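You operate a simulated robot arm through the tools that you are given. There is no shell and no other tool.

You are at the controls of a simulated robot arm. One attempt, no reset.

Task
Set the controls near the top of the steel bench. At the end: the carriage knob is turned to locked; the right stop knob is turned to locked; the water box cover is set to open; the left stop knob is turned to locked; whatever was shut is shut again. Leave all else as you found it, and nothing knocked over.

It is judged by the outcome, as a careful person would: the job done as asked, and still so three seconds after it is handed in. It fails if anything else is knocked over, pushed out of place, dropped, spilled or broken. A push-on lid holds only when it is set on centred and level and pressed home; a screw cap is set on level and turned clockwise until tight.

Robot
A 7-joint arm with a two-finger parallel gripper, fixed in place. Base frame: the origin is at the foot of the arm, x ahead of it, y to its left, z up; the work surface is at about z = 800. Units: mm, rad, N and s.
Its first joint turns from -2.601 to 2.601 rad. Payload 3.43 kg.
Tool frame: the origin (TCP) lies between the finger pads and is the grasp point; the fingertips stand 30 mm ahead of it; z points along the fingers, y is the line along which they close. Largest opening 94 mm; finger width 28, thickness 10; the body of the gripper, 50 by 96 mm, starts 55 mm behind the TCP.
Orientation is told as [roll, pitch, yaw] about the base's x, y, z axes, in that order, counted from this pose: with the fingers straight down and closing along the base's y, the tool's x points along the base's -x, its y along +y and its z along -z.

Tools
- The arm moves only by the tool servo_tool. Its argument "targets" is a list of rows, each a list of 7 numbers: the shift along the base's x, y, z in m, then the turn, a rotation vector about the base's x, y, z in rad, then the gripper command, from -1 (shut) to 1 (fully open), values between in proportion. In form: [[tx, ty, tz, wx, wy, wz, gripper], ...]. A call has 1 to 20 rows; each row shifts and turns the commanded pose from where the row before left it. Each row takes 0.2 s and may step no farther than 50 mm and 0.15 rad from the row before; otherwise, or with a gripper value out of range, the whole call is refused. Where a pose cannot be reached the arm comes as near as it can. A force on the tool above 40 N (or 10 N above the force at the start of the call, whichever is more), or a blocked arm, ends the call early, and 0.2 s more pass. The fingers move at their own pace (about 45 mm/s each) and stop on an object; they squeeze with about 45 N. The grip force told is the motor's: it shows also when the fingers shut on nothing. Time passes only in rows, and 0.2 s behind the last, so rows that do not move let the fingers close. It gives the time, the measured TCP pose, the force on the tool (base axes), the opening and the grip force at its end, in the units of the frame above (readings bear some noise), with the torque about the TCP (base axes, N m) and any sound that the robot's microphone picked up.
- Cameras (640 x 400 px; columns grow to the right, rows downward): "scene" is fixed at [50.8, -496.8, 1427.6]; the picture's right is [-0.49, -0.87, 0.00], its down [-0.61, 0.34, -0.72] and it looks along [0.62, -0.35, -0.70] (base axes); focal length 341 px, centre (320, 200). "wrist" rides on the gripper at [76, 14, -103] in the tool frame; the picture's right is [-0.18, 0.98, 0.00], its down [-0.75, -0.14, -0.64] and it looks along [-0.63, -0.12, 0.77] (tool axes); focal length 243 px, centre (320, 200). There is no depth. A picture from a camera that has moved, and an enlarged one, comes with that camera's place and axes in the base frame and with its lens.
- snapshot(camera): a new picture of that camera. It takes no simulated time.
- zoom(camera, box): a new picture of the part [left, top, right, bottom] of that camera's present view, enlarged. It takes no simulated time.
- job_done(): hands the job in; it is judged then, once.

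Places have to be worked out from the pictures, the camera data and where the tool is seen. Open the gripper and draw the arm clear of the work before you hand the job in, unless the task says otherwise.

The tools are called after ">>>" by a JSON object that holds its "method" and its "body". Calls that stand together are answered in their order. servo_tool: Moves the arm, as the interface text tells. Its arguments: {"type":"object","properties":{"targets":{"type":"array","items":{"type":"array","items":{"type":"number"}}}},"required":["targets"]} The other tools are called the same way: snapshot (camera) takes a picture; zoom (camera, box) takes an enlarged picture of a part of a camera's view; job_done () hands the job in.

At the start:

```text
clock: 0.0
tcp_pos: [477.5, -554.2, 1115.9]
orientation: [0.0, -0.001, -0.001]
force: [0.0, 0.1, -0.8]
wrist_torque: [0.02, 0.02, 0.01]
finger_gap: 94.2
grip_force: 0.1
```

scene: 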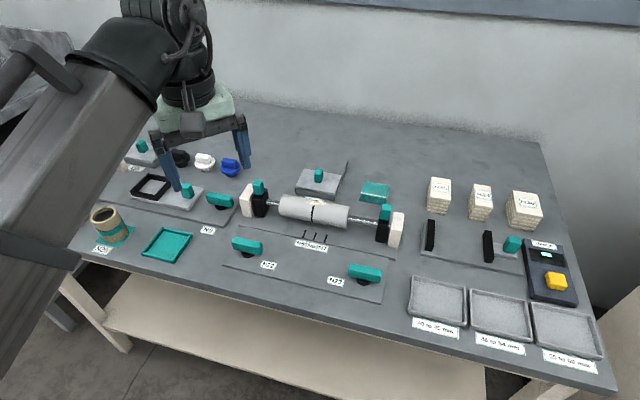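
wrist: 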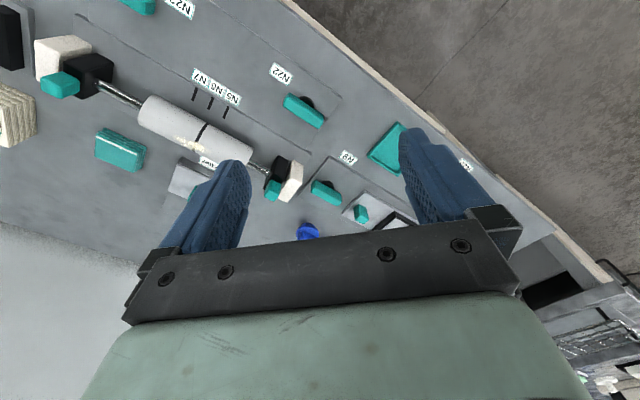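

I start by looking closely at the bench from the fixed camera to read the labels and identify the controls.

>>> {"method": "zoom", "body": {"camera": "scene", "box": [80, 130, 280, 270]}}

>>> {"method": "zoom", "body": {"camera": "scene", "box": [220, 150, 420, 300]}}

>>> {"method": "zoom", "body": {"camera": "scene", "box": [400, 160, 620, 370]}}

>>> {"method": "zoom", "body": {"camera": "wrist", "box": [180, 60, 480, 240]}}

```text
2.86 times, centred on (180, 200) of scene
camera zoom: at [50.8, -496.8, 1427.6], right [-0.49, -0.87, 0.0], down [-0.61, 0.34, -0.72], along [0.62, -0.35, -0.7], focal length 974 px, centre (720, 200)
```

zoom: 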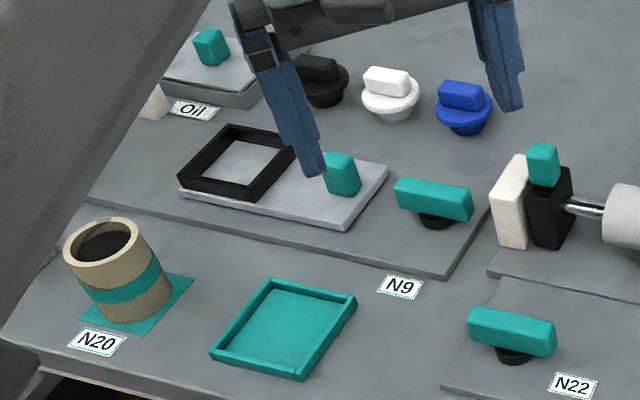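

```text
2.67 times, centred on (320, 225) of scene
camera zoom: at [50.8, -496.8, 1427.6], right [-0.49, -0.87, 0.0], down [-0.61, 0.34, -0.72], along [0.62, -0.35, -0.7], focal length 909 px, centre (320, 133)
```

zoom: 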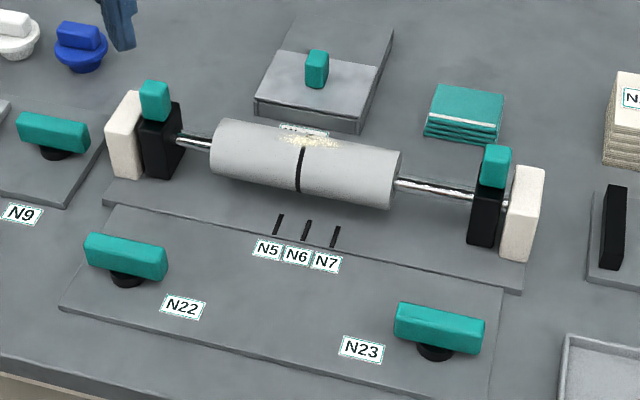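

```text
1.90 times, centred on (510, 265) of scene
camera zoom: at [50.8, -496.8, 1427.6], right [-0.49, -0.87, 0.0], down [-0.61, 0.34, -0.72], along [0.62, -0.35, -0.7], focal length 649 px, centre (-42, 76)
```

zoom: 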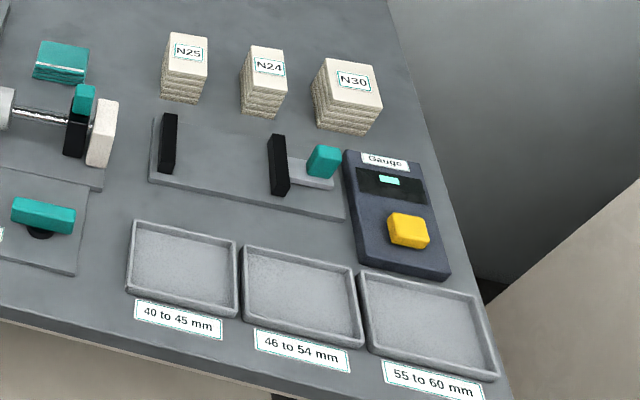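

```text
2.13 times, centred on (330, 150) of wrist
camera zoom: at [401.3, -541.0, 1217.1], right [0.19, 0.98, 0.0], down [0.75, -0.14, 0.64], along [0.63, -0.12, -0.77], focal length 518 px, centre (299, 307)
```

zoom: 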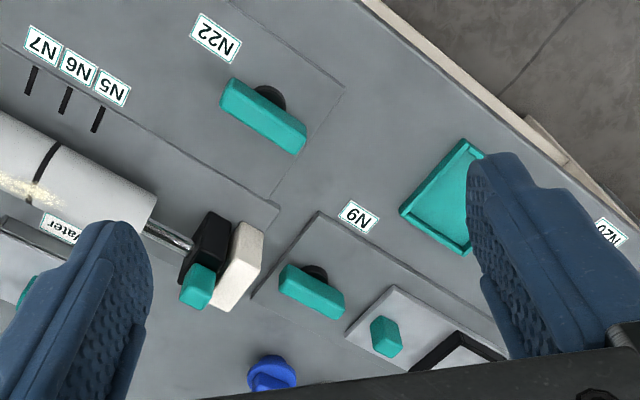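

The three teal bar knobs (N9, N22, N23) are probably the carriage, left stop and right stop knobs. The Water box has a sliding cover. The bench is turned about -47° from base x, so I turn the tool to face it and look down with the wrist camera for lock marks.

>>> {"method": "servo_tool", "body": {"targets": [[-0.03, 0.02, 0.02, 0, 0, -0.14, 1], [-0.03, 0.02, 0.02, 0, 0, -0.14, 1], [-0.03, 0.02, 0.02, 0, 0, -0.14, 1], [-0.03, 0.01, 0.02, 0, 0, -0.14, 1], [-0.02, 0.0, 0, 0, 0, -0.14, 1], [0, 0, 0, 0, 0, -0.12, 1], [0, 0, 0, 0, 0, 0, 1]]}}

>>> {"method": "snapshot", "body": {"camera": "wrist"}}

>>> {"method": "snapshot", "body": {"camera": "scene"}}

```text
clock: 0.8
tcp_pos: [414.9, -527.1, 1115.8]
orientation: [-0.017, -0.029, -0.36]
force: [-1.1, -0.5, 1.0]
wrist_torque: [-0.02, -0.02, -0.02]
finger_gap: 93.8
grip_force: 0.0
out of reach, approached as far as the arm can: row 1, 2, 3
stopped in row 3: the force on the tool passed its limit at 67 N (the readings are from after the stop); the commanded pose is now the measured one
```

```text
taken
camera wrist: at [347.1, -484.7, 1213.6], right [0.52, 0.85, -0.01], down [0.64, -0.38, 0.66], along [0.56, -0.35, -0.75], focal length 243 px, centre (320, 200)
```

wrist: 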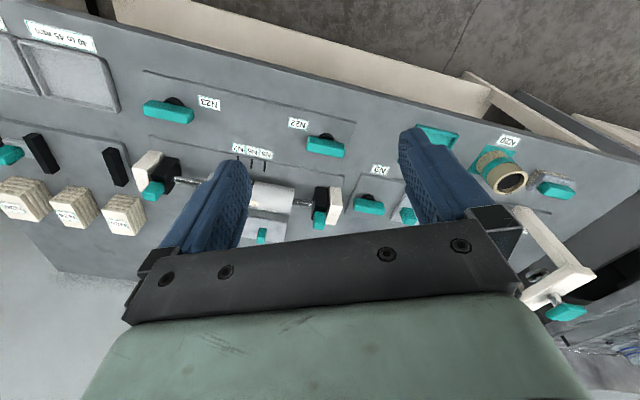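

```text
taken
```

scene: 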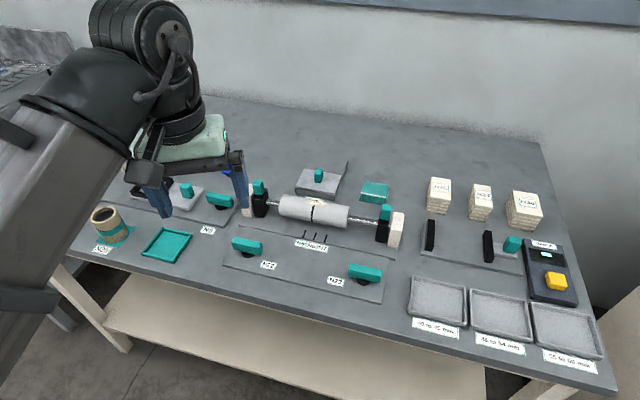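

The call stopped because the arm reached its limit (no contact is visible in the scene). I'll finish the yaw at this height with smaller shifts and take another look.

>>> {"method": "servo_tool", "body": {"targets": [[0, 0, -0.01, 0.0, 0.0, -0.1, 1], [-0.01, -0.01, -0.01, 0, 0, -0.1, 1], [-0.01, -0.02, -0.01, 0, 0, -0.1, 1], [-0.01, -0.02, -0.01, 0, 0, -0.1, 1], [-0.01, -0.02, 0, 0, 0, -0.06, 1], [0, 0, 0, 0, 0, 0, 1]]}}

>>> {"method": "snapshot", "body": {"camera": "wrist"}}

>>> {"method": "snapshot", "body": {"camera": "scene"}}

```text
clock: 2.2
tcp_pos: [374.5, -596.6, 1073.6]
orientation: [-0.018, -0.028, -0.822]
force: [0.2, -0.5, 0.1]
wrist_torque: [-0.02, 0.04, -0.02]
finger_gap: 93.9
grip_force: 0.0
```

```text
taken
camera wrist: at [332.4, -529.3, 1172.5], right [0.85, 0.53, -0.01], down [0.4, -0.63, 0.66], along [0.35, -0.57, -0.75], focal length 243 px, centre (320, 200)
```

wrist: 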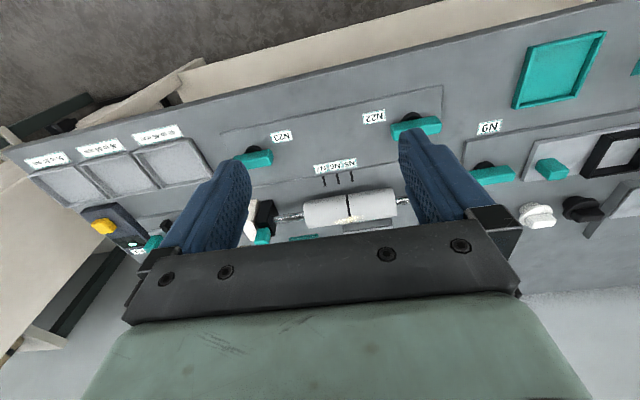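

```text
taken
```

scene: 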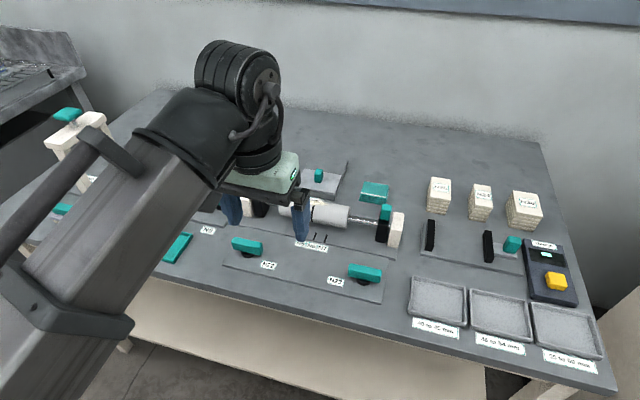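

Now I zoom in on the knobs in the wrist view, looking for lock marks or printed text.

>>> {"method": "zoom", "body": {"camera": "wrist", "box": [210, 80, 450, 250]}}

>>> {"method": "zoom", "body": {"camera": "wrist", "box": [440, 10, 640, 260]}}

>>> {"method": "zoom", "body": {"camera": "scene", "box": [220, 220, 320, 290]}}

>>> {"method": "zoom", "body": {"camera": "scene", "box": [320, 240, 420, 310]}}

>>> {"method": "zoom", "body": {"camera": "scene", "box": [0, 80, 240, 260]}}

```text
2.35 times, centred on (330, 165) of wrist
camera zoom: at [332.4, -529.3, 1172.5], right [0.85, 0.53, -0.01], down [0.4, -0.63, 0.66], along [0.35, -0.57, -0.75], focal length 571 px, centre (296, 282)
```

zoom: 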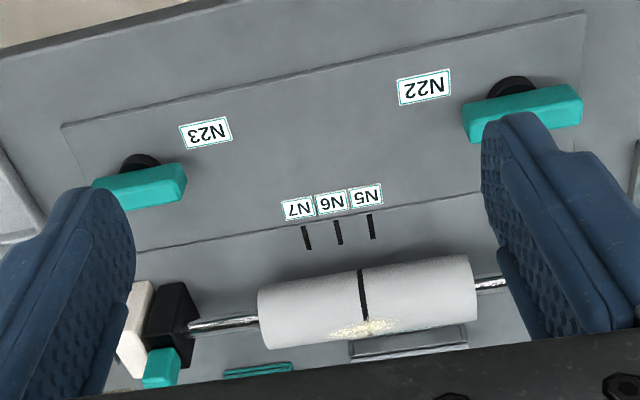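

```text
1.60 times, centred on (540, 135) of wrist
camera zoom: at [332.4, -529.3, 1172.5], right [0.85, 0.53, -0.01], down [0.4, -0.63, 0.66], along [0.35, -0.57, -0.75], focal length 388 px, centre (-32, 304)
```

zoom: 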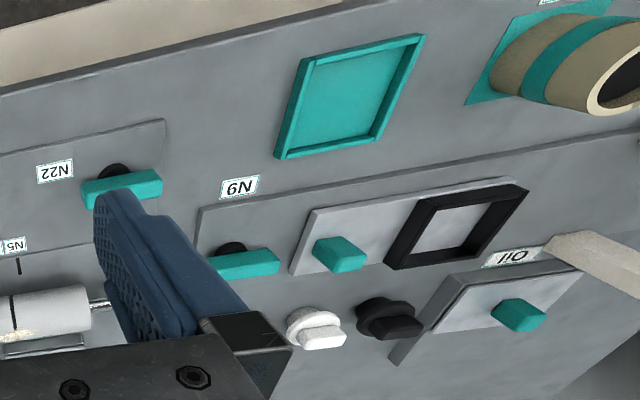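

```text
5.71 times, centred on (270, 255) of scene
camera zoom: at [50.8, -496.8, 1427.6], right [-0.49, -0.87, 0.0], down [-0.61, 0.34, -0.72], along [0.62, -0.35, -0.7], focal length 1948 px, centre (606, -114)
```

zoom: 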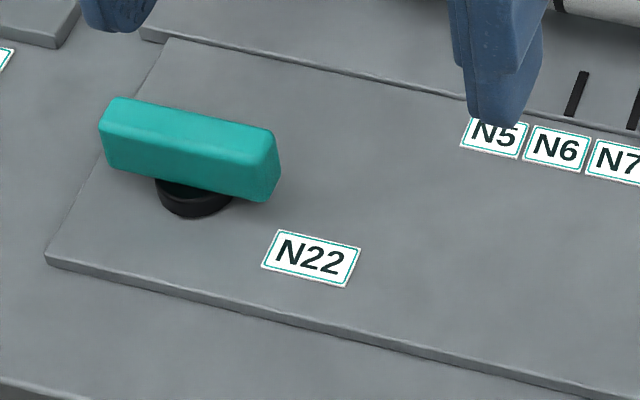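

```text
5.71 times, centred on (370, 275) of scene
camera zoom: at [50.8, -496.8, 1427.6], right [-0.49, -0.87, 0.0], down [-0.61, 0.34, -0.72], along [0.62, -0.35, -0.7], focal length 1948 px, centre (34, -229)
```

zoom: 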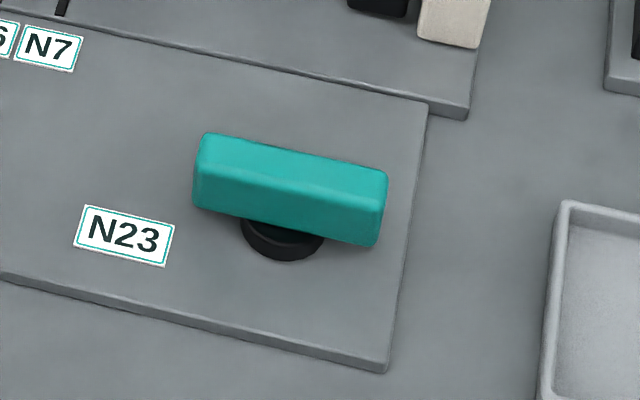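

```text
2.22 times, centred on (120, 170) of scene
camera zoom: at [50.8, -496.8, 1427.6], right [-0.49, -0.87, 0.0], down [-0.61, 0.34, -0.72], along [0.62, -0.35, -0.7], focal length 758 px, centre (764, 267)
```

zoom: 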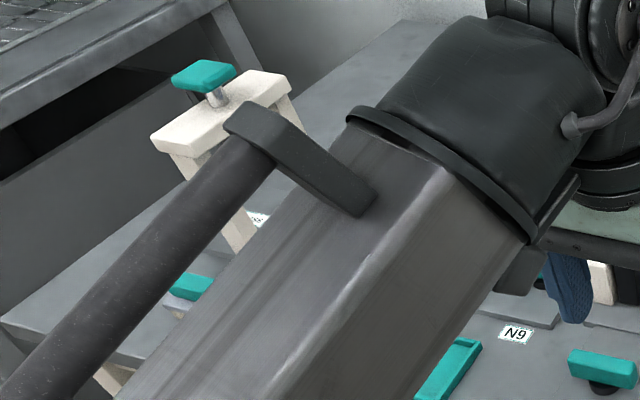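

There is another teal knob and a press-like frame at the bench's left end, hidden by the arm. I swing the arm right to clear the fixed camera's view of that part.

>>> {"method": "servo_tool", "body": {"targets": [[-0.035, -0.03, 0, 0, 0, -0.05, 1], [-0.035, -0.03, 0, 0, 0, -0.05, 1], [-0.035, -0.03, 0, 0, 0, -0.05, 1], [-0.035, -0.03, 0, 0, 0, -0.05, 1], [-0.035, -0.02, 0, 0, 0, -0.05, 1], [-0.035, -0.02, 0, 0, 0, -0.05, 1], [0, 0, 0, 0, 0, 0, 1]]}}

>>> {"method": "snapshot", "body": {"camera": "scene"}}

>>> {"method": "snapshot", "body": {"camera": "wrist"}}

```text
clock: 3.8
tcp_pos: [162.7, -755.4, 1074.2]
orientation: [-0.019, -0.028, -1.121]
force: [-0.3, 1.3, -0.2]
wrist_torque: [0.0, 0.03, 0.01]
finger_gap: 94.0
grip_force: 0.1
```

```text
taken
```

scene: 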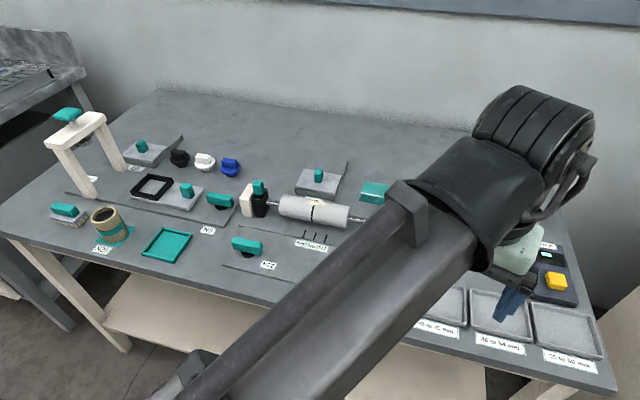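

```text
taken
camera wrist: at [144.0, -679.7, 1173.4], right [0.97, 0.26, -0.01], down [0.2, -0.72, 0.66], along [0.16, -0.64, -0.75], focal length 243 px, centre (320, 200)
```

wrist: 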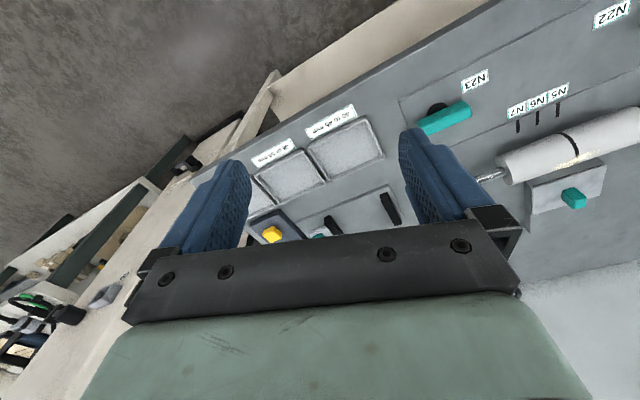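

>>> {"method": "zoom", "body": {"camera": "scene", "box": [20, 90, 180, 260]}}

>>> {"method": "zoom", "body": {"camera": "scene", "box": [110, 120, 270, 240]}}

>>> {"method": "zoom", "body": {"camera": "scene", "box": [280, 140, 400, 220]}}

>>> {"method": "zoom", "body": {"camera": "wrist", "box": [400, 0, 640, 270]}}

```text
2.35 times, centred on (100, 175) of scene
camera zoom: at [50.8, -496.8, 1427.6], right [-0.49, -0.87, 0.0], down [-0.61, 0.34, -0.72], along [0.62, -0.35, -0.7], focal length 802 px, centre (838, 259)
```

zoom: 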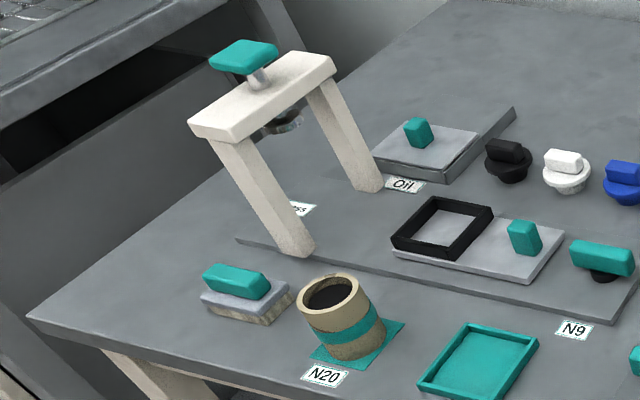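

```text
3.33 times, centred on (190, 180) of scene
camera zoom: at [50.8, -496.8, 1427.6], right [-0.49, -0.87, 0.0], down [-0.61, 0.34, -0.72], along [0.62, -0.35, -0.7], focal length 1136 px, centre (753, 267)
```

zoom: 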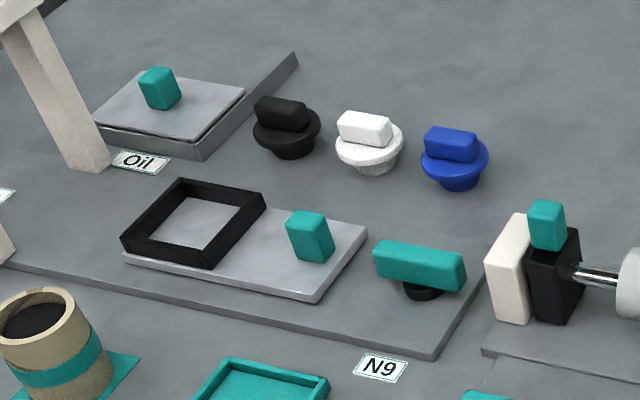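

```text
5.00 times, centred on (340, 180) of scene
camera zoom: at [50.8, -496.8, 1427.6], right [-0.49, -0.87, 0.0], down [-0.61, 0.34, -0.72], along [0.62, -0.35, -0.7], focal length 1704 px, centre (220, 300)
```

zoom: 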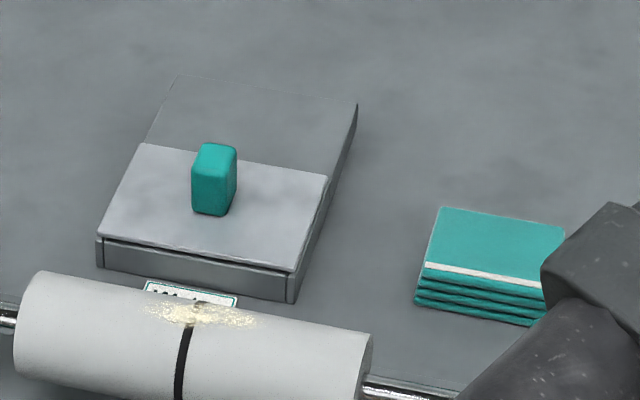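

```text
1.48 times, centred on (520, 135) of wrist
camera zoom: at [144.0, -679.7, 1173.4], right [0.97, 0.26, -0.01], down [0.2, -0.72, 0.66], along [0.16, -0.64, -0.75], focal length 359 px, centre (24, 296)
```

zoom: 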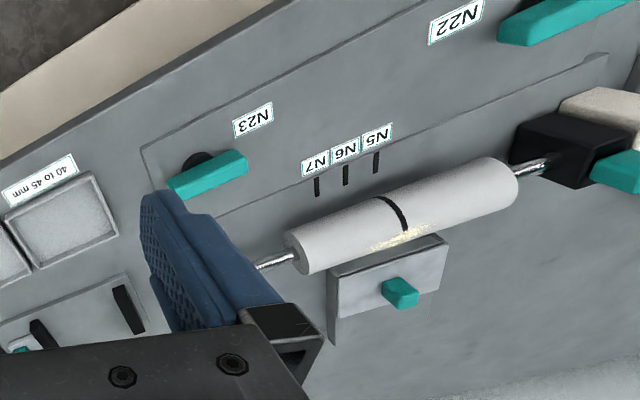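

The layout is clear. There is a press at the left end, the slide plate ("carriage") with knob N9, the roller with two stops and knobs N22 (left) and N23 (right), and the Water box cover, which slides back on its rails. N23 triangulates to about (348, -771, 832). I level the tool, turn it so the fingers close across the bar, and go above it.

>>> {"method": "servo_tool", "body": {"targets": [[0, 0, 0, 0.0335, -0.005, 0, 1], [0.0155, -0.0013, -0.008, 0, 0, 0.145, 1], [0.0155, -0.0013, -0.008, 0, 0, 0.145, 1], [0.0155, -0.0013, -0.008, 0, 0, 0.145, 1], [0.0155, -0.0013, -0.008, 0, 0, 0.145, 1], [0.0155, -0.0013, -0.008, 0, 0, 0.145, 1], [0.0155, -0.0013, -0.008, 0, 0, 0.145, 1], [0.0155, -0.0013, -0.008, 0, 0, 0.145, 1], [0.0155, -0.0013, -0.008, 0, 0, 0.145, 1], [0.0155, -0.0013, -0.008, 0, 0, 0.145, 1], [0.0155, -0.0013, -0.008, 0, 0, 0.145, 1], [0.0155, -0.0013, -0.008, 0, 0, 0.145, 1], [0.0155, -0.0013, -0.008, 0, 0, 0.145, 1], [0, 0, 0, 0, 0, 0.131, 1], [0, 0, 0, 0, 0, 0, 1]]}}

>>> {"method": "snapshot", "body": {"camera": "wrist"}}

>>> {"method": "snapshot", "body": {"camera": "scene"}}

```text
clock: 7.0
tcp_pos: [350.4, -773.2, 978.7]
orientation: [0.003, 0.002, 0.75]
force: [1.1, -0.4, 0.6]
wrist_torque: [0.01, 0.01, -0.01]
finger_gap: 94.0
grip_force: 0.0
```

```text
taken
camera wrist: at [285.9, -815.7, 1079.1], right [-0.54, 0.84, 0.0], down [0.65, 0.41, 0.64], along [0.54, 0.34, -0.77], focal length 243 px, centre (320, 200)
```

wrist: 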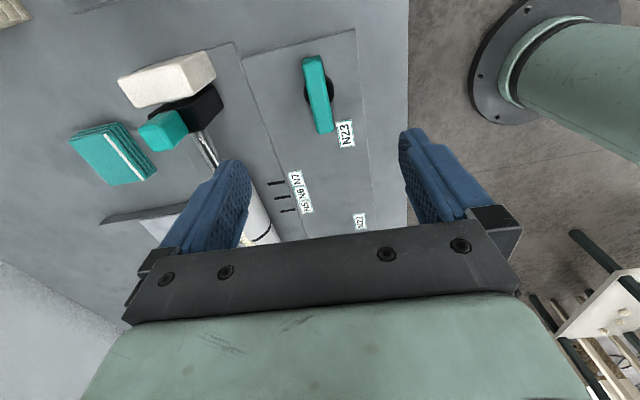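

```text
taken
```

scene: 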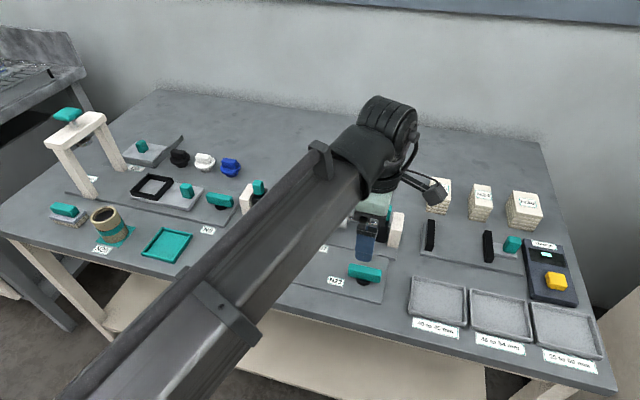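

N23 is in view ahead of the fingers. I zoom to refine its center and bar angle.

>>> {"method": "zoom", "body": {"camera": "wrist", "box": [270, 30, 370, 150]}}

>>> {"method": "zoom", "body": {"camera": "scene", "box": [320, 210, 420, 300]}}

```text
3.33 times, centred on (320, 90) of wrist
camera zoom: at [285.9, -815.7, 1079.1], right [-0.54, 0.84, 0.0], down [0.65, 0.41, 0.64], along [0.54, 0.34, -0.77], focal length 809 px, centre (320, 567)
```

zoom: 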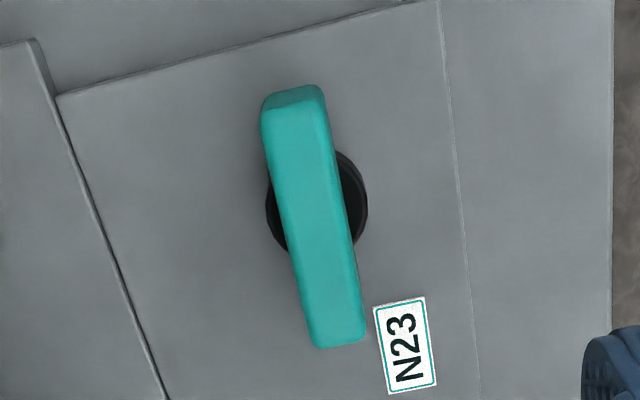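

```text
4.44 times, centred on (370, 255) of scene
camera zoom: at [50.8, -496.8, 1427.6], right [-0.49, -0.87, 0.0], down [-0.61, 0.34, -0.72], along [0.62, -0.35, -0.7], focal length 1515 px, centre (98, -44)
```

zoom: 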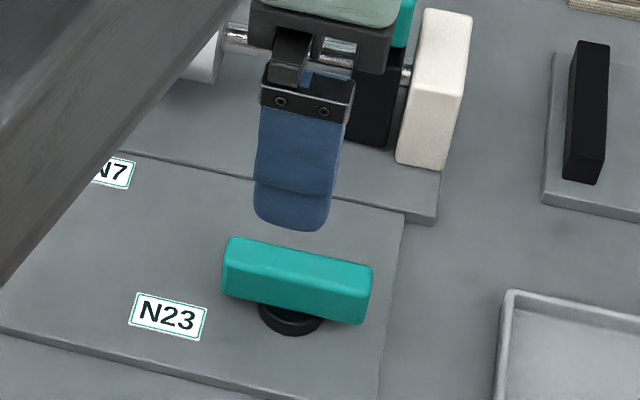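

The bar is at about (350, -776), angle 0.74, with its top near z 834. I descend around it with the gripper open and check before closing.

>>> {"method": "servo_tool", "body": {"targets": [[0, -0.003, -0.04, 0, 0, 0, 1], [0, 0, -0.04, 0, 0, 0, 1], [0, 0, -0.03, 0, 0, 0, 1], [0, 0, -0.018, 0, 0, 0, 0.4], [0, 0, 0, 0, 0, 0, 0.2], [0, 0, 0, 0, 0, 0, 0.0]]}}

>>> {"method": "zoom", "body": {"camera": "scene", "box": [320, 210, 420, 300]}}

>>> {"method": "snapshot", "body": {"camera": "wrist"}}

```text
clock: 8.4
tcp_pos: [351.0, -775.0, 849.5]
orientation: [0.002, 0.001, 0.749]
force: [0.0, -0.6, -0.2]
wrist_torque: [-0.02, 0.01, -0.03]
finger_gap: 46.9
grip_force: 0.1
```

```text
4.44 times, centred on (370, 255) of scene
camera zoom: at [50.8, -496.8, 1427.6], right [-0.49, -0.87, 0.0], down [-0.61, 0.34, -0.72], along [0.62, -0.35, -0.7], focal length 1515 px, centre (98, -44)
```

zoom: 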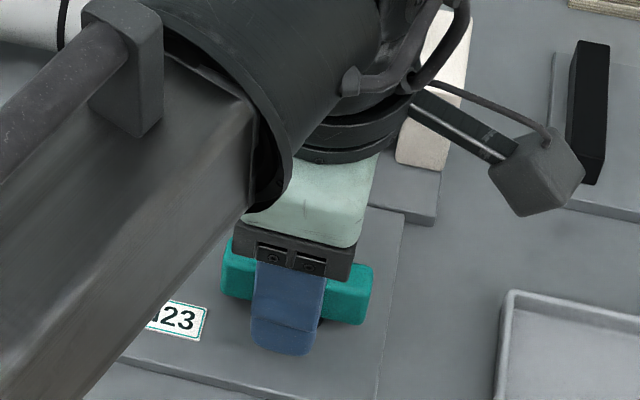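

```text
taken
camera wrist: at [285.3, -818.3, 952.0], right [-0.53, 0.85, 0.0], down [0.65, 0.41, 0.64], along [0.54, 0.34, -0.77], focal length 243 px, centre (320, 200)
```

wrist: 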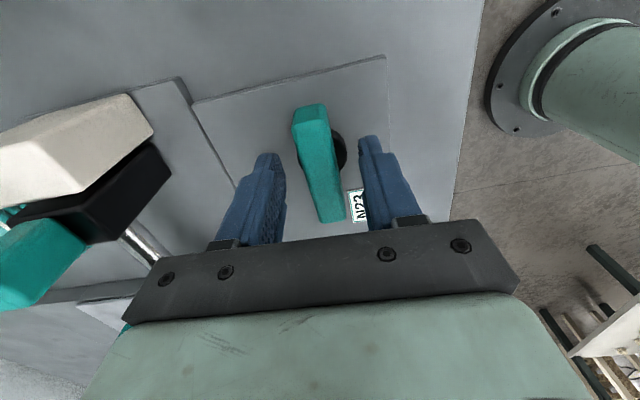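

The bar sits centered between the fingers. I lower 3 mm and close on it.

>>> {"method": "servo_tool", "body": {"targets": [[0, 0, -0.003, 0, 0, 0, -0.2], [0, 0, 0, 0, 0, 0, -0.4], [0, 0, 0, 0, 0, 0, -0.6], [0, 0, 0, 0, 0, 0, -0.8], [0, 0, 0, 0, 0, 0, -1], [0, 0, 0, 0, 0, 0, -1]]}}

```text
clock: 9.8
tcp_pos: [350.2, -773.7, 847.7]
orientation: [0.005, 0.002, 0.749]
force: [-10.9, 12.4, -3.2]
wrist_torque: [0.21, 0.56, 0.0]
finger_gap: 30.1
grip_force: 45.3
```

The gap of 30 mm matches the round boss under the bar, so the tips are too low. I open slightly, raise 7 mm, shift about 1.5 mm to center on the bar, and re-close.

>>> {"method": "servo_tool", "body": {"targets": [[0, 0, 0, 0, 0, 0, 0.0], [0, 0, 0, 0, 0, 0, 0.0], [-0.0012, 0.0012, 0.007, 0, 0, 0, 0.0], [0, 0, 0, 0, 0, 0, -0.4], [0, 0, 0, 0, 0, 0, -0.7], [0, 0, 0, 0, 0, 0, -1], [0, 0, 0, 0, 0, 0, -1], [0, 0, 0, 0, 0, 0, -1]]}}

>>> {"method": "snapshot", "body": {"camera": "wrist"}}

```text
clock: 11.6
tcp_pos: [350.4, -774.0, 855.4]
orientation: [-0.001, 0.001, 0.75]
force: [6.3, -8.0, 2.8]
wrist_torque: [-0.02, -0.33, 1.29]
finger_gap: 18.5
grip_force: 45.1
```

```text
taken
camera wrist: at [284.7, -817.1, 956.2], right [-0.54, 0.84, 0.0], down [0.65, 0.41, 0.64], along [0.54, 0.34, -0.77], focal length 243 px, centre (320, 200)
```

wrist: 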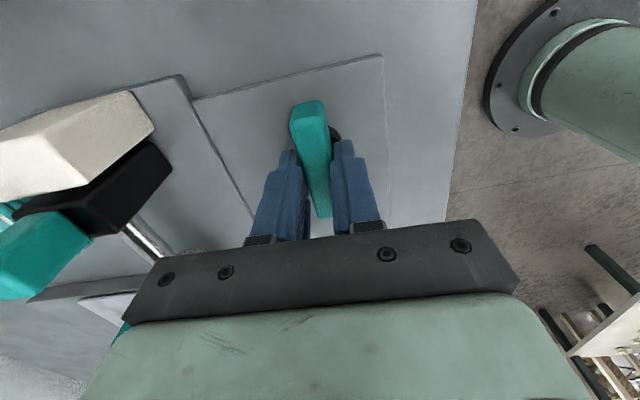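

The bar is gripped at 18.5 mm. I try a small clockwise turn first and watch the torque.

>>> {"method": "servo_tool", "body": {"targets": [[0.0005, -0.0005, 0, 0, 0, -0.05, -1], [0, 0, 0, 0, 0, -0.05, -1], [0, 0, 0, 0, 0, -0.05, -1]]}}

>>> {"method": "zoom", "body": {"camera": "wrist", "box": [200, 50, 440, 250]}}

```text
clock: 12.4
tcp_pos: [350.7, -773.8, 855.0]
orientation: [0.002, 0.001, 0.6]
force: [7.6, -2.5, 9.5]
wrist_torque: [-0.03, -0.37, 1.82]
finger_gap: 23.2
grip_force: 45.1
```

```text
2.00 times, centred on (320, 150) of wrist
camera zoom: at [279.8, -806.5, 956.0], right [-0.4, 0.91, 0.0], down [0.7, 0.31, 0.64], along [0.59, 0.26, -0.77], focal length 485 px, centre (320, 300)
```

zoom: 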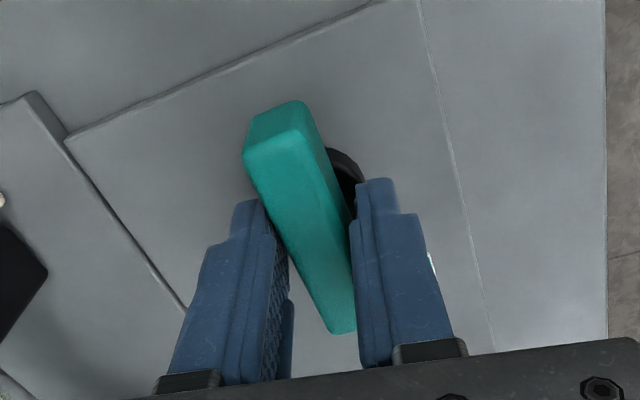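

Clockwise, the knob stays put and the jaws are pried open, so it is at its stop that way. I turn back and try counterclockwise.

>>> {"method": "servo_tool", "body": {"targets": [[0, 0, 0, 0, 0, 0.075, -1], [0, 0, 0, 0, 0, 0.075, -1], [0, 0, 0, 0, 0, 0, -1], [0, 0, 0, 0, 0, 0.05, -1], [0, 0, 0, 0, 0, 0.05, -1], [0, 0, 0, 0, 0, 0.05, -1]]}}

>>> {"method": "zoom", "body": {"camera": "wrist", "box": [200, 50, 440, 250]}}

```text
clock: 13.8
tcp_pos: [349.3, -774.8, 854.4]
orientation: [0.002, 0.001, 0.9]
force: [-1.9, -11.0, 10.5]
wrist_torque: [-0.34, -0.41, -0.01]
finger_gap: 17.9
grip_force: 44.5
```

```text
2.00 times, centred on (320, 150) of wrist
camera zoom: at [291.3, -826.8, 956.0], right [-0.65, 0.76, 0.0], down [0.58, 0.5, 0.64], along [0.48, 0.42, -0.77], focal length 485 px, centre (320, 300)
```

zoom: 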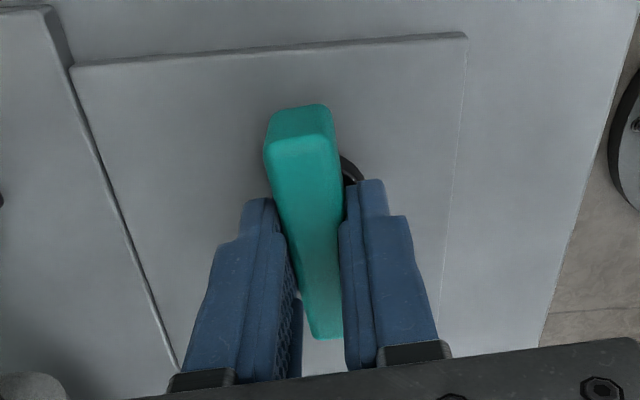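

Counterclockwise it turns freely. I keep turning that way as far as the wrist allows, watching torque and sound.

>>> {"method": "servo_tool", "body": {"targets": [[0, 0, 0, 0, 0, 0.1, -1], [0, 0, 0, 0, 0, 0.1, -1], [0, 0, 0, 0, 0, 0.1, -1], [0, 0, 0, 0, 0, 0.1, -1]]}}

>>> {"method": "zoom", "body": {"camera": "wrist", "box": [200, 50, 440, 250]}}

```text
clock: 14.8
tcp_pos: [350.1, -775.6, 853.5]
orientation: [0.003, 0.002, 1.301]
force: [-4.9, -21.2, 14.5]
wrist_torque: [0.22, -0.22, -0.03]
finger_gap: 18.0
grip_force: 45.6
```

```text
2.00 times, centred on (320, 150) of wrist
camera zoom: at [315.9, -845.6, 956.0], right [-0.9, 0.44, 0.0], down [0.34, 0.69, 0.64], along [0.28, 0.57, -0.77], focal length 485 px, centre (320, 300)
```

zoom: 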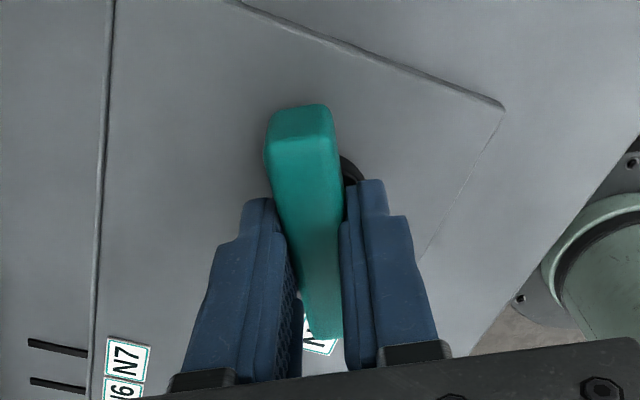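

It keeps following. I add a small centering correction to relieve the side force and continue.

>>> {"method": "servo_tool", "body": {"targets": [[0, -0.002, 0.0015, 0, 0, 0, -1], [0, 0, 0, 0, 0, 0.1, -1], [0, 0, 0, 0, 0, 0.1, -1], [0, 0, 0, 0, 0, 0.1, -1]]}}

>>> {"method": "zoom", "body": {"camera": "wrist", "box": [200, 50, 440, 250]}}

```text
clock: 15.8
tcp_pos: [350.3, -774.5, 855.3]
orientation: [0.004, -0.005, 1.602]
force: [-9.3, 6.0, -27.5]
wrist_torque: [-0.52, -0.26, -0.03]
finger_gap: 17.8
grip_force: 45.2
```

```text
2.00 times, centred on (320, 150) of wrist
camera zoom: at [338.3, -853.3, 955.6], right [-0.99, 0.15, 0.0], down [0.12, 0.76, 0.64], along [0.1, 0.64, -0.76], focal length 485 px, centre (320, 300)
```

zoom: 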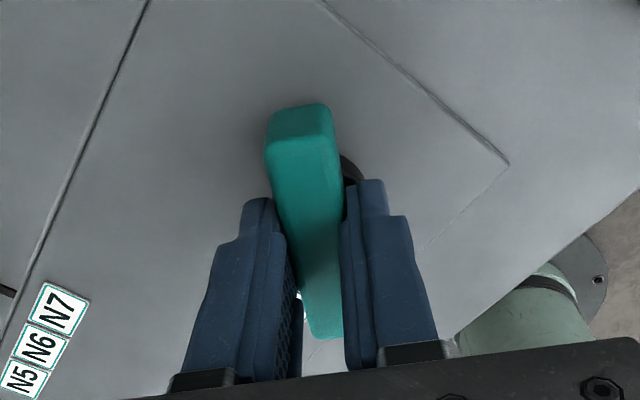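

The knob has turned about 0.85 rad so far. I undo the z shift and continue toward a quarter turn.

>>> {"method": "servo_tool", "body": {"targets": [[0, 0.0005, -0.0012, 0, 0, 0, -1], [0, 0, 0, 0, 0, 0.1, -1], [0, 0, 0, 0, 0, 0.1, -1], [0, 0, 0, 0, 0, 0.1, -1]]}}

>>> {"method": "zoom", "body": {"camera": "wrist", "box": [200, 50, 440, 250]}}

```text
clock: 16.8
tcp_pos: [349.4, -775.4, 853.9]
orientation: [0.002, -0.001, 1.801]
force: [-10.5, 17.5, -15.8]
wrist_torque: [0.69, -0.04, 0.05]
finger_gap: 18.0
grip_force: 44.9
out of reach, approached as far as the arm can: row 4
```

```text
2.00 times, centred on (320, 150) of wrist
camera zoom: at [353.8, -853.9, 955.8], right [-1.0, -0.04, 0.0], down [-0.03, 0.76, 0.64], along [-0.03, 0.64, -0.77], focal length 485 px, centre (320, 300)
```

zoom: 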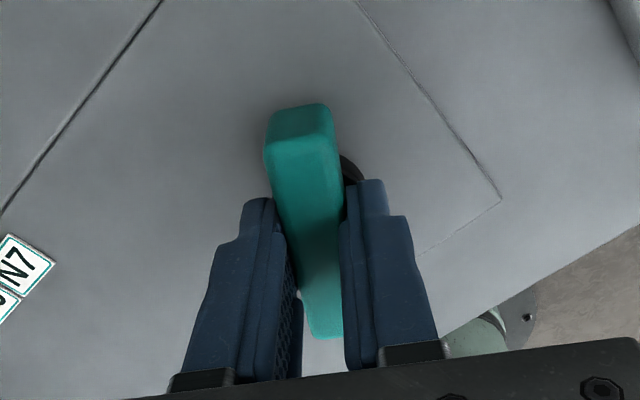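

The wrist has reached its limit at yaw 1.80. I release, lift, turn the tool half a turn the other way, and will re-grip.

>>> {"method": "servo_tool", "body": {"targets": [[0, 0, 0, 0, 0, 0, 0.3], [0, 0, 0, 0, 0, 0, 0.3], [0, 0, 0.03, 0, 0, -0.001, 0.3], [0, 0, 0.03, 0, 0, -0.14, 0.3], [0, 0, 0, 0, 0, -0.15, 0.3], [0, 0, 0, 0, 0, -0.15, 0.3], [0, 0, 0, 0, 0, -0.15, 0.3], [0, 0, 0, 0, 0, -0.15, 0.3], [0, 0, 0, 0, 0, -0.15, 0.3], [0, 0, 0, 0, 0, -0.15, 0.3], [0, 0, 0, 0, 0, -0.15, 0.3], [0, 0, 0, 0, 0, -0.15, 0.3], [0, 0, 0, 0, 0, -0.15, 0.3], [0, 0, 0, 0, 0, -0.15, 0.3], [0, 0, 0, 0, 0, -0.15, 0.3], [0, 0, 0, 0, 0, -0.15, 0.3], [0, 0, 0, 0, 0, -0.15, 0.3], [0, 0, 0, 0, 0, -0.15, 0.3], [0, 0, 0, 0, 0, -0.15, 0.3], [0, 0, 0, 0, 0, -0.15, 0.3]]}}

>>> {"method": "servo_tool", "body": {"targets": [[0, 0, 0, 0, 0, -0.15, 0.3], [0, 0, 0, 0, 0, -0.15, 0.3], [0, 0, 0, 0, 0, -0.15, 0.3], [0, 0, 0, 0, 0, -0.15, 0.3], [0, 0, 0, 0, 0, 0, 0.3]]}}

>>> {"method": "snapshot", "body": {"camera": "wrist"}}

>>> {"method": "zoom", "body": {"camera": "scene", "box": [300, 200, 440, 310]}}

```text
clock: 21.0
tcp_pos: [351.0, -776.5, 914.3]
orientation: [0.002, 0.002, -0.745]
force: [0.3, -1.0, -0.5]
wrist_torque: [-0.01, -0.05, 0.02]
finger_gap: 61.4
grip_force: 0.0
```

```text
clock: 22.2
tcp_pos: [351.1, -775.6, 914.5]
orientation: [0.002, 0.004, -1.342]
force: [-0.6, -0.7, -0.1]
wrist_torque: [-0.03, 0.02, 0.02]
finger_gap: 61.4
grip_force: 0.1
```

```text
taken
camera wrist: at [346.8, -699.9, 1016.1], right [1.0, 0.04, 0.0], down [0.03, -0.77, 0.64], along [0.03, -0.64, -0.77], focal length 243 px, centre (320, 200)
```

wrist: 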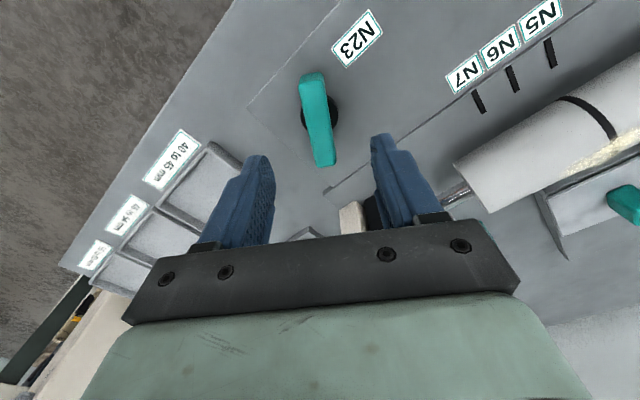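

```text
3.64 times, centred on (370, 255) of scene
camera zoom: at [50.8, -496.8, 1427.6], right [-0.49, -0.87, 0.0], down [-0.61, 0.34, -0.72], along [0.62, -0.35, -0.7], focal length 1240 px, centre (138, 0)
```

zoom: 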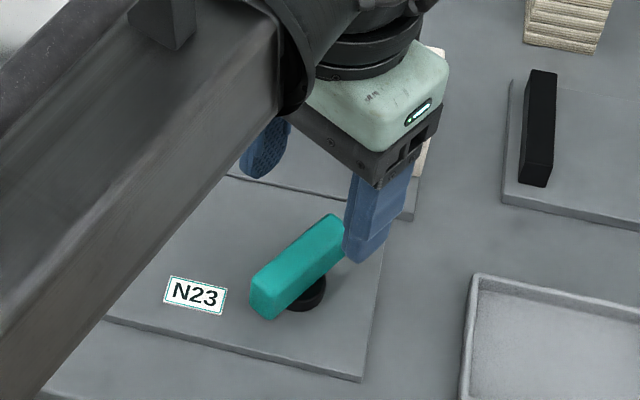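

The knob is about 60° around. I re-grip it from this side and continue counterclockwise.

>>> {"method": "servo_tool", "body": {"targets": [[-0.001, -0.0002, -0.03, 0, 0, 0, 0.3], [0, 0, -0.029, 0, 0, 0, 0.2], [0, 0, 0, 0, 0, 0, -0.4], [0, 0, 0, 0, 0, 0, -0.7], [0, 0, 0, 0, 0, 0, -1], [0, 0, 0, 0, 0, 0, -1], [0, 0, 0, 0, 0, 0, -1]]}}

>>> {"method": "zoom", "body": {"camera": "wrist", "box": [200, 50, 440, 250]}}

```text
clock: 23.8
tcp_pos: [350.3, -775.2, 853.7]
orientation: [0.004, 0.001, -1.339]
force: [10.5, 4.3, -2.3]
wrist_torque: [-0.34, 0.08, -0.03]
finger_gap: 18.0
grip_force: 45.2
```

```text
2.00 times, centred on (320, 150) of wrist
camera zoom: at [346.2, -699.6, 956.1], right [1.0, 0.05, 0.0], down [0.03, -0.77, 0.64], along [0.03, -0.64, -0.77], focal length 485 px, centre (320, 300)
```

zoom: 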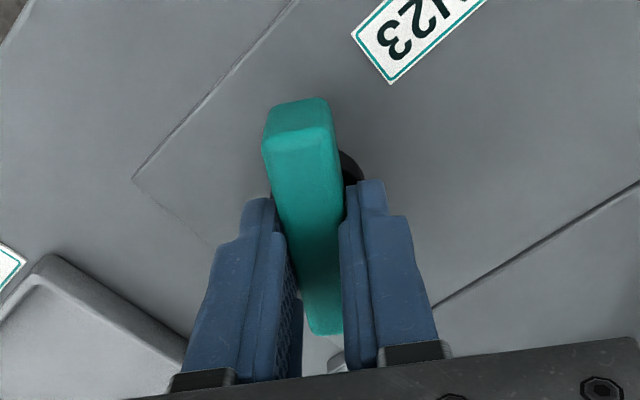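

>>> {"method": "servo_tool", "body": {"targets": [[0.0008, 0.0, 0, 0, 0, 0.1, -1], [0, 0, 0, 0, 0, 0.1, -1], [0, 0, 0, 0, 0, 0.1, -1], [0, 0, 0, 0, 0, 0.1, -1], [0, 0, 0, 0, 0, 0.1, -1]]}}

>>> {"method": "zoom", "body": {"camera": "wrist", "box": [200, 50, 440, 250]}}

```text
clock: 25.0
tcp_pos: [352.1, -775.3, 853.2]
orientation: [0.003, 0.004, -0.839]
force: [7.3, 13.2, -26.0]
wrist_torque: [-0.61, -0.25, -0.05]
finger_gap: 18.1
grip_force: 45.5
```

```text
2.00 times, centred on (320, 150) of wrist
camera zoom: at [310.2, -711.0, 956.4], right [0.85, 0.52, 0.0], down [0.4, -0.66, 0.64], along [0.33, -0.54, -0.77], focal length 485 px, centre (320, 300)
```

zoom: 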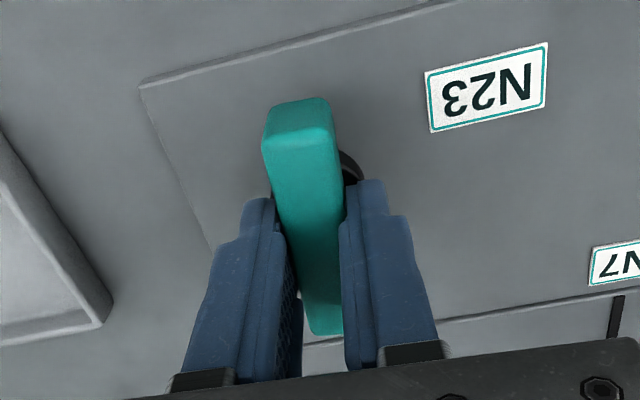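

That is a quarter turn (bar now across the plate), with no stop felt yet. I nudge further in small steps to find the end.

>>> {"method": "servo_tool", "body": {"targets": [[0, -0.0005, 0, 0, 0, 0.05, -1], [0, 0, 0, 0, 0, 0.05, -1]]}}

>>> {"method": "zoom", "body": {"camera": "wrist", "box": [200, 50, 440, 250]}}

```text
clock: 25.6
tcp_pos: [351.5, -775.3, 856.4]
orientation: [0.003, 0.004, -0.741]
force: [10.5, 20.7, -24.9]
wrist_torque: [-0.03, 0.48, -1.38]
finger_gap: 18.8
grip_force: 44.8
```

```text
2.00 times, centred on (320, 150) of wrist
camera zoom: at [304.2, -715.4, 957.1], right [0.8, 0.6, 0.0], down [0.46, -0.62, 0.64], along [0.39, -0.51, -0.77], focal length 485 px, centre (320, 300)
```

zoom: 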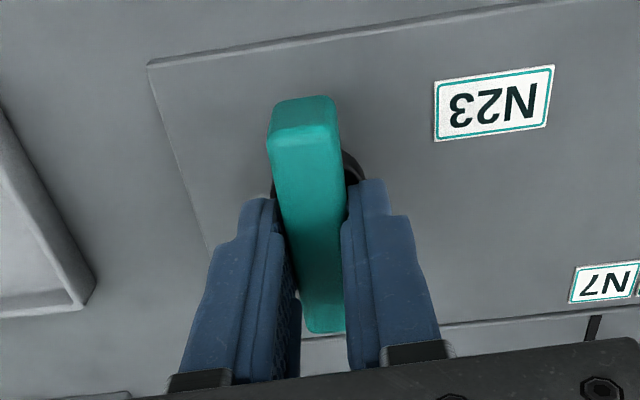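

The torque rises at 90°, so N23 has reached its other end stop. I release, lift, and move over N22 with the tool turned so a counterclockwise quarter turn is within range.

>>> {"method": "servo_tool", "body": {"targets": [[0, 0, 0, 0, 0, -0.03, -1], [0, 0, 0, 0, 0, 0, 0.3], [0, 0, 0, 0, 0, 0, 0.3], [0, 0, 0.04, 0, 0, 0, 0.4], [0, 0, 0.04, 0, 0, 0, 0.6], [0, 0, 0.03, 0, 0, 0, 0.8]]}}

>>> {"method": "servo_tool", "body": {"targets": [[0.017, 0.017, 0, 0, 0, -0.148, 1], [0.017, 0.017, 0, 0, 0, -0.148, 1], [0.017, 0.017, 0, 0, 0, -0.148, 1], [0.017, 0.017, 0, 0, 0, -0.148, 1], [0.017, 0.017, 0, 0, 0, -0.148, 1], [0.017, 0.017, 0, 0, 0, -0.148, 1], [0.017, 0.017, 0, 0, 0, -0.148, 1], [0.017, 0.017, 0, 0, 0, -0.148, 1], [0.017, 0.017, 0, 0, 0, -0.148, 1], [0.017, 0.017, 0, 0, 0, -0.148, 1], [0.015, 0.015, 0, 0, 0, -0.148, 1], [0, 0, 0, 0, 0, 0, 1]]}}

>>> {"method": "snapshot", "body": {"camera": "wrist"}}

>>> {"method": "snapshot", "body": {"camera": "scene"}}

```text
clock: 27.0
tcp_pos: [351.3, -776.0, 967.1]
orientation: [0.002, 0.001, -0.769]
force: [0.6, -0.5, -0.2]
wrist_torque: [-0.02, 0.01, 0.0]
finger_gap: 84.4
grip_force: 0.1
```

```text
clock: 29.6
tcp_pos: [534.9, -589.8, 968.4]
orientation: [0.002, 0.002, -2.4]
force: [0.4, -0.2, -0.1]
wrist_torque: [0.03, 0.01, -0.03]
finger_gap: 94.1
grip_force: 0.2
```

```text
taken
camera wrist: at [600.2, -549.7, 1069.1], right [0.53, -0.85, 0.0], down [-0.65, -0.4, 0.64], along [-0.54, -0.34, -0.77], focal length 243 px, centre (320, 200)
```

wrist: 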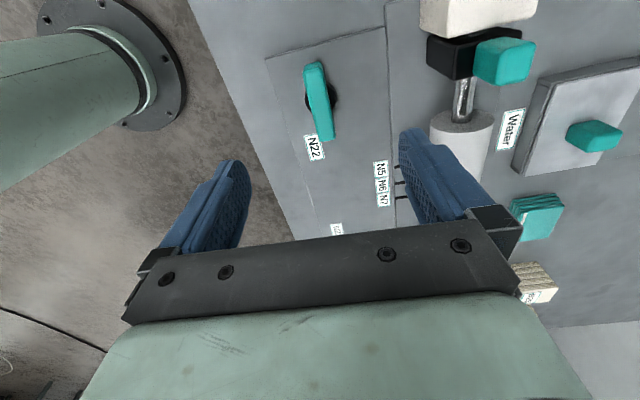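

```text
taken
```

scene: 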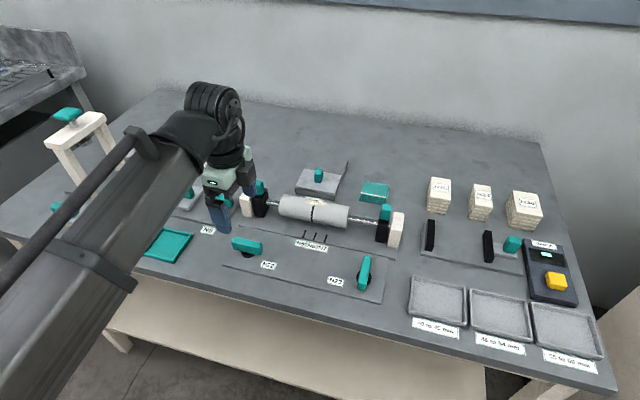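

N23 stays turned. Now I refine the position of N22.

>>> {"method": "zoom", "body": {"camera": "wrist", "box": [270, 40, 370, 160]}}

>>> {"method": "zoom", "body": {"camera": "scene", "box": [190, 200, 310, 290]}}

```text
3.33 times, centred on (320, 100) of wrist
camera zoom: at [600.2, -549.7, 1069.1], right [0.53, -0.85, 0.0], down [-0.65, -0.4, 0.64], along [-0.54, -0.34, -0.77], focal length 809 px, centre (320, 533)
```

zoom: 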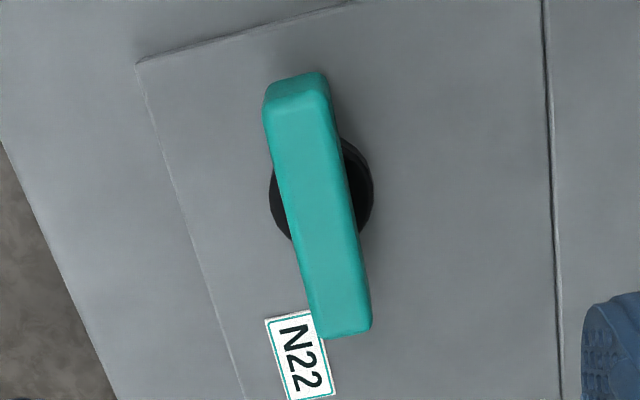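

```text
4.44 times, centred on (250, 245) of scene
camera zoom: at [50.8, -496.8, 1427.6], right [-0.49, -0.87, 0.0], down [-0.61, 0.34, -0.72], along [0.62, -0.35, -0.7], focal length 1515 px, centre (631, 0)
```

zoom: 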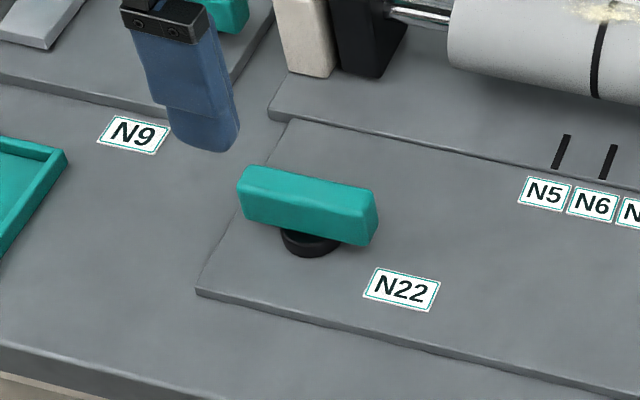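

N22 is at about (534, -592.5). I descend, grip the bar at z≈855 and check the forces.

>>> {"method": "servo_tool", "body": {"targets": [[-0.001, -0.0025, -0.04, 0, 0, 0.005, 0.6], [0, 0, -0.04, 0, 0, 0.005, 0.3], [0, 0, -0.033, 0, 0, 0, 0.1], [0, 0, 0, 0, 0, 0, -0.3], [0, 0, 0, 0, 0, 0, -0.6], [0, 0, 0, 0, 0, 0, -1], [0, 0, 0, 0, 0, 0, -1], [0, 0, 0, 0, 0, 0, -1]]}}

>>> {"method": "zoom", "body": {"camera": "wrist", "box": [200, 50, 440, 250]}}

```text
clock: 31.4
tcp_pos: [532.8, -591.6, 854.6]
orientation: [0.0, 0.002, -2.386]
force: [-12.1, 12.3, -9.1]
wrist_torque: [0.12, 0.28, 1.32]
finger_gap: 18.4
grip_force: 45.1
```

```text
2.00 times, centred on (320, 150) of wrist
camera zoom: at [598.2, -551.1, 955.8], right [0.54, -0.84, 0.0], down [-0.65, -0.41, 0.64], along [-0.54, -0.35, -0.77], focal length 485 px, centre (320, 300)
```

zoom: 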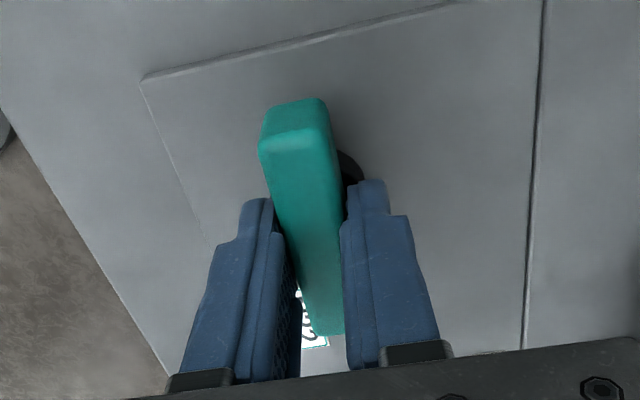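

It is gripped, and the +1.3 Nm torque shows the same clockwise stop as N23. I relax the side force and turn counterclockwise a little to confirm.

>>> {"method": "servo_tool", "body": {"targets": [[-0.001, 0.001, 0, 0, 0, 0.05, -1], [0, 0, 0, 0, 0, 0.05, -1], [0, 0, 0, 0, 0, 0.1, -1], [0, 0, 0, 0, 0, 0.1, -1]]}}

>>> {"method": "zoom", "body": {"camera": "wrist", "box": [200, 50, 440, 250]}}

```text
clock: 32.4
tcp_pos: [532.7, -591.6, 854.5]
orientation: [0.001, 0.002, -2.088]
force: [-3.8, 20.7, 12.8]
wrist_torque: [-0.44, 0.83, -0.01]
finger_gap: 17.9
grip_force: 45.4
```

```text
2.00 times, centred on (320, 150) of wrist
camera zoom: at [583.0, -533.7, 955.9], right [0.76, -0.65, 0.0], down [-0.5, -0.59, 0.64], along [-0.41, -0.49, -0.77], focal length 485 px, centre (320, 300)
```

zoom: 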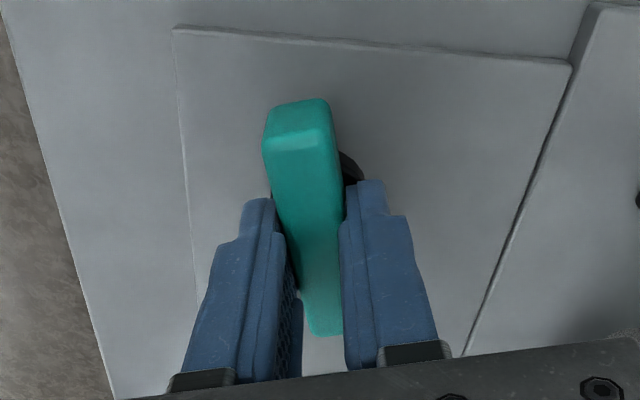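

N22 turns the same way. I continue, with small centering shifts.

>>> {"method": "servo_tool", "body": {"targets": [[0, 0.0012, -0.0005, 0, 0, 0.1, -1], [0, 0, 0, 0, 0, 0.1, -1], [0, 0, 0, 0, 0, 0.1, -1], [0, 0, 0, 0, 0, 0.1, -1]]}}

```text
clock: 33.4
tcp_pos: [532.6, -591.9, 853.8]
orientation: [0.005, -0.003, -1.686]
force: [1.9, 7.4, 29.9]
wrist_torque: [0.26, 0.5, -0.03]
finger_gap: 17.9
grip_force: 45.4
```

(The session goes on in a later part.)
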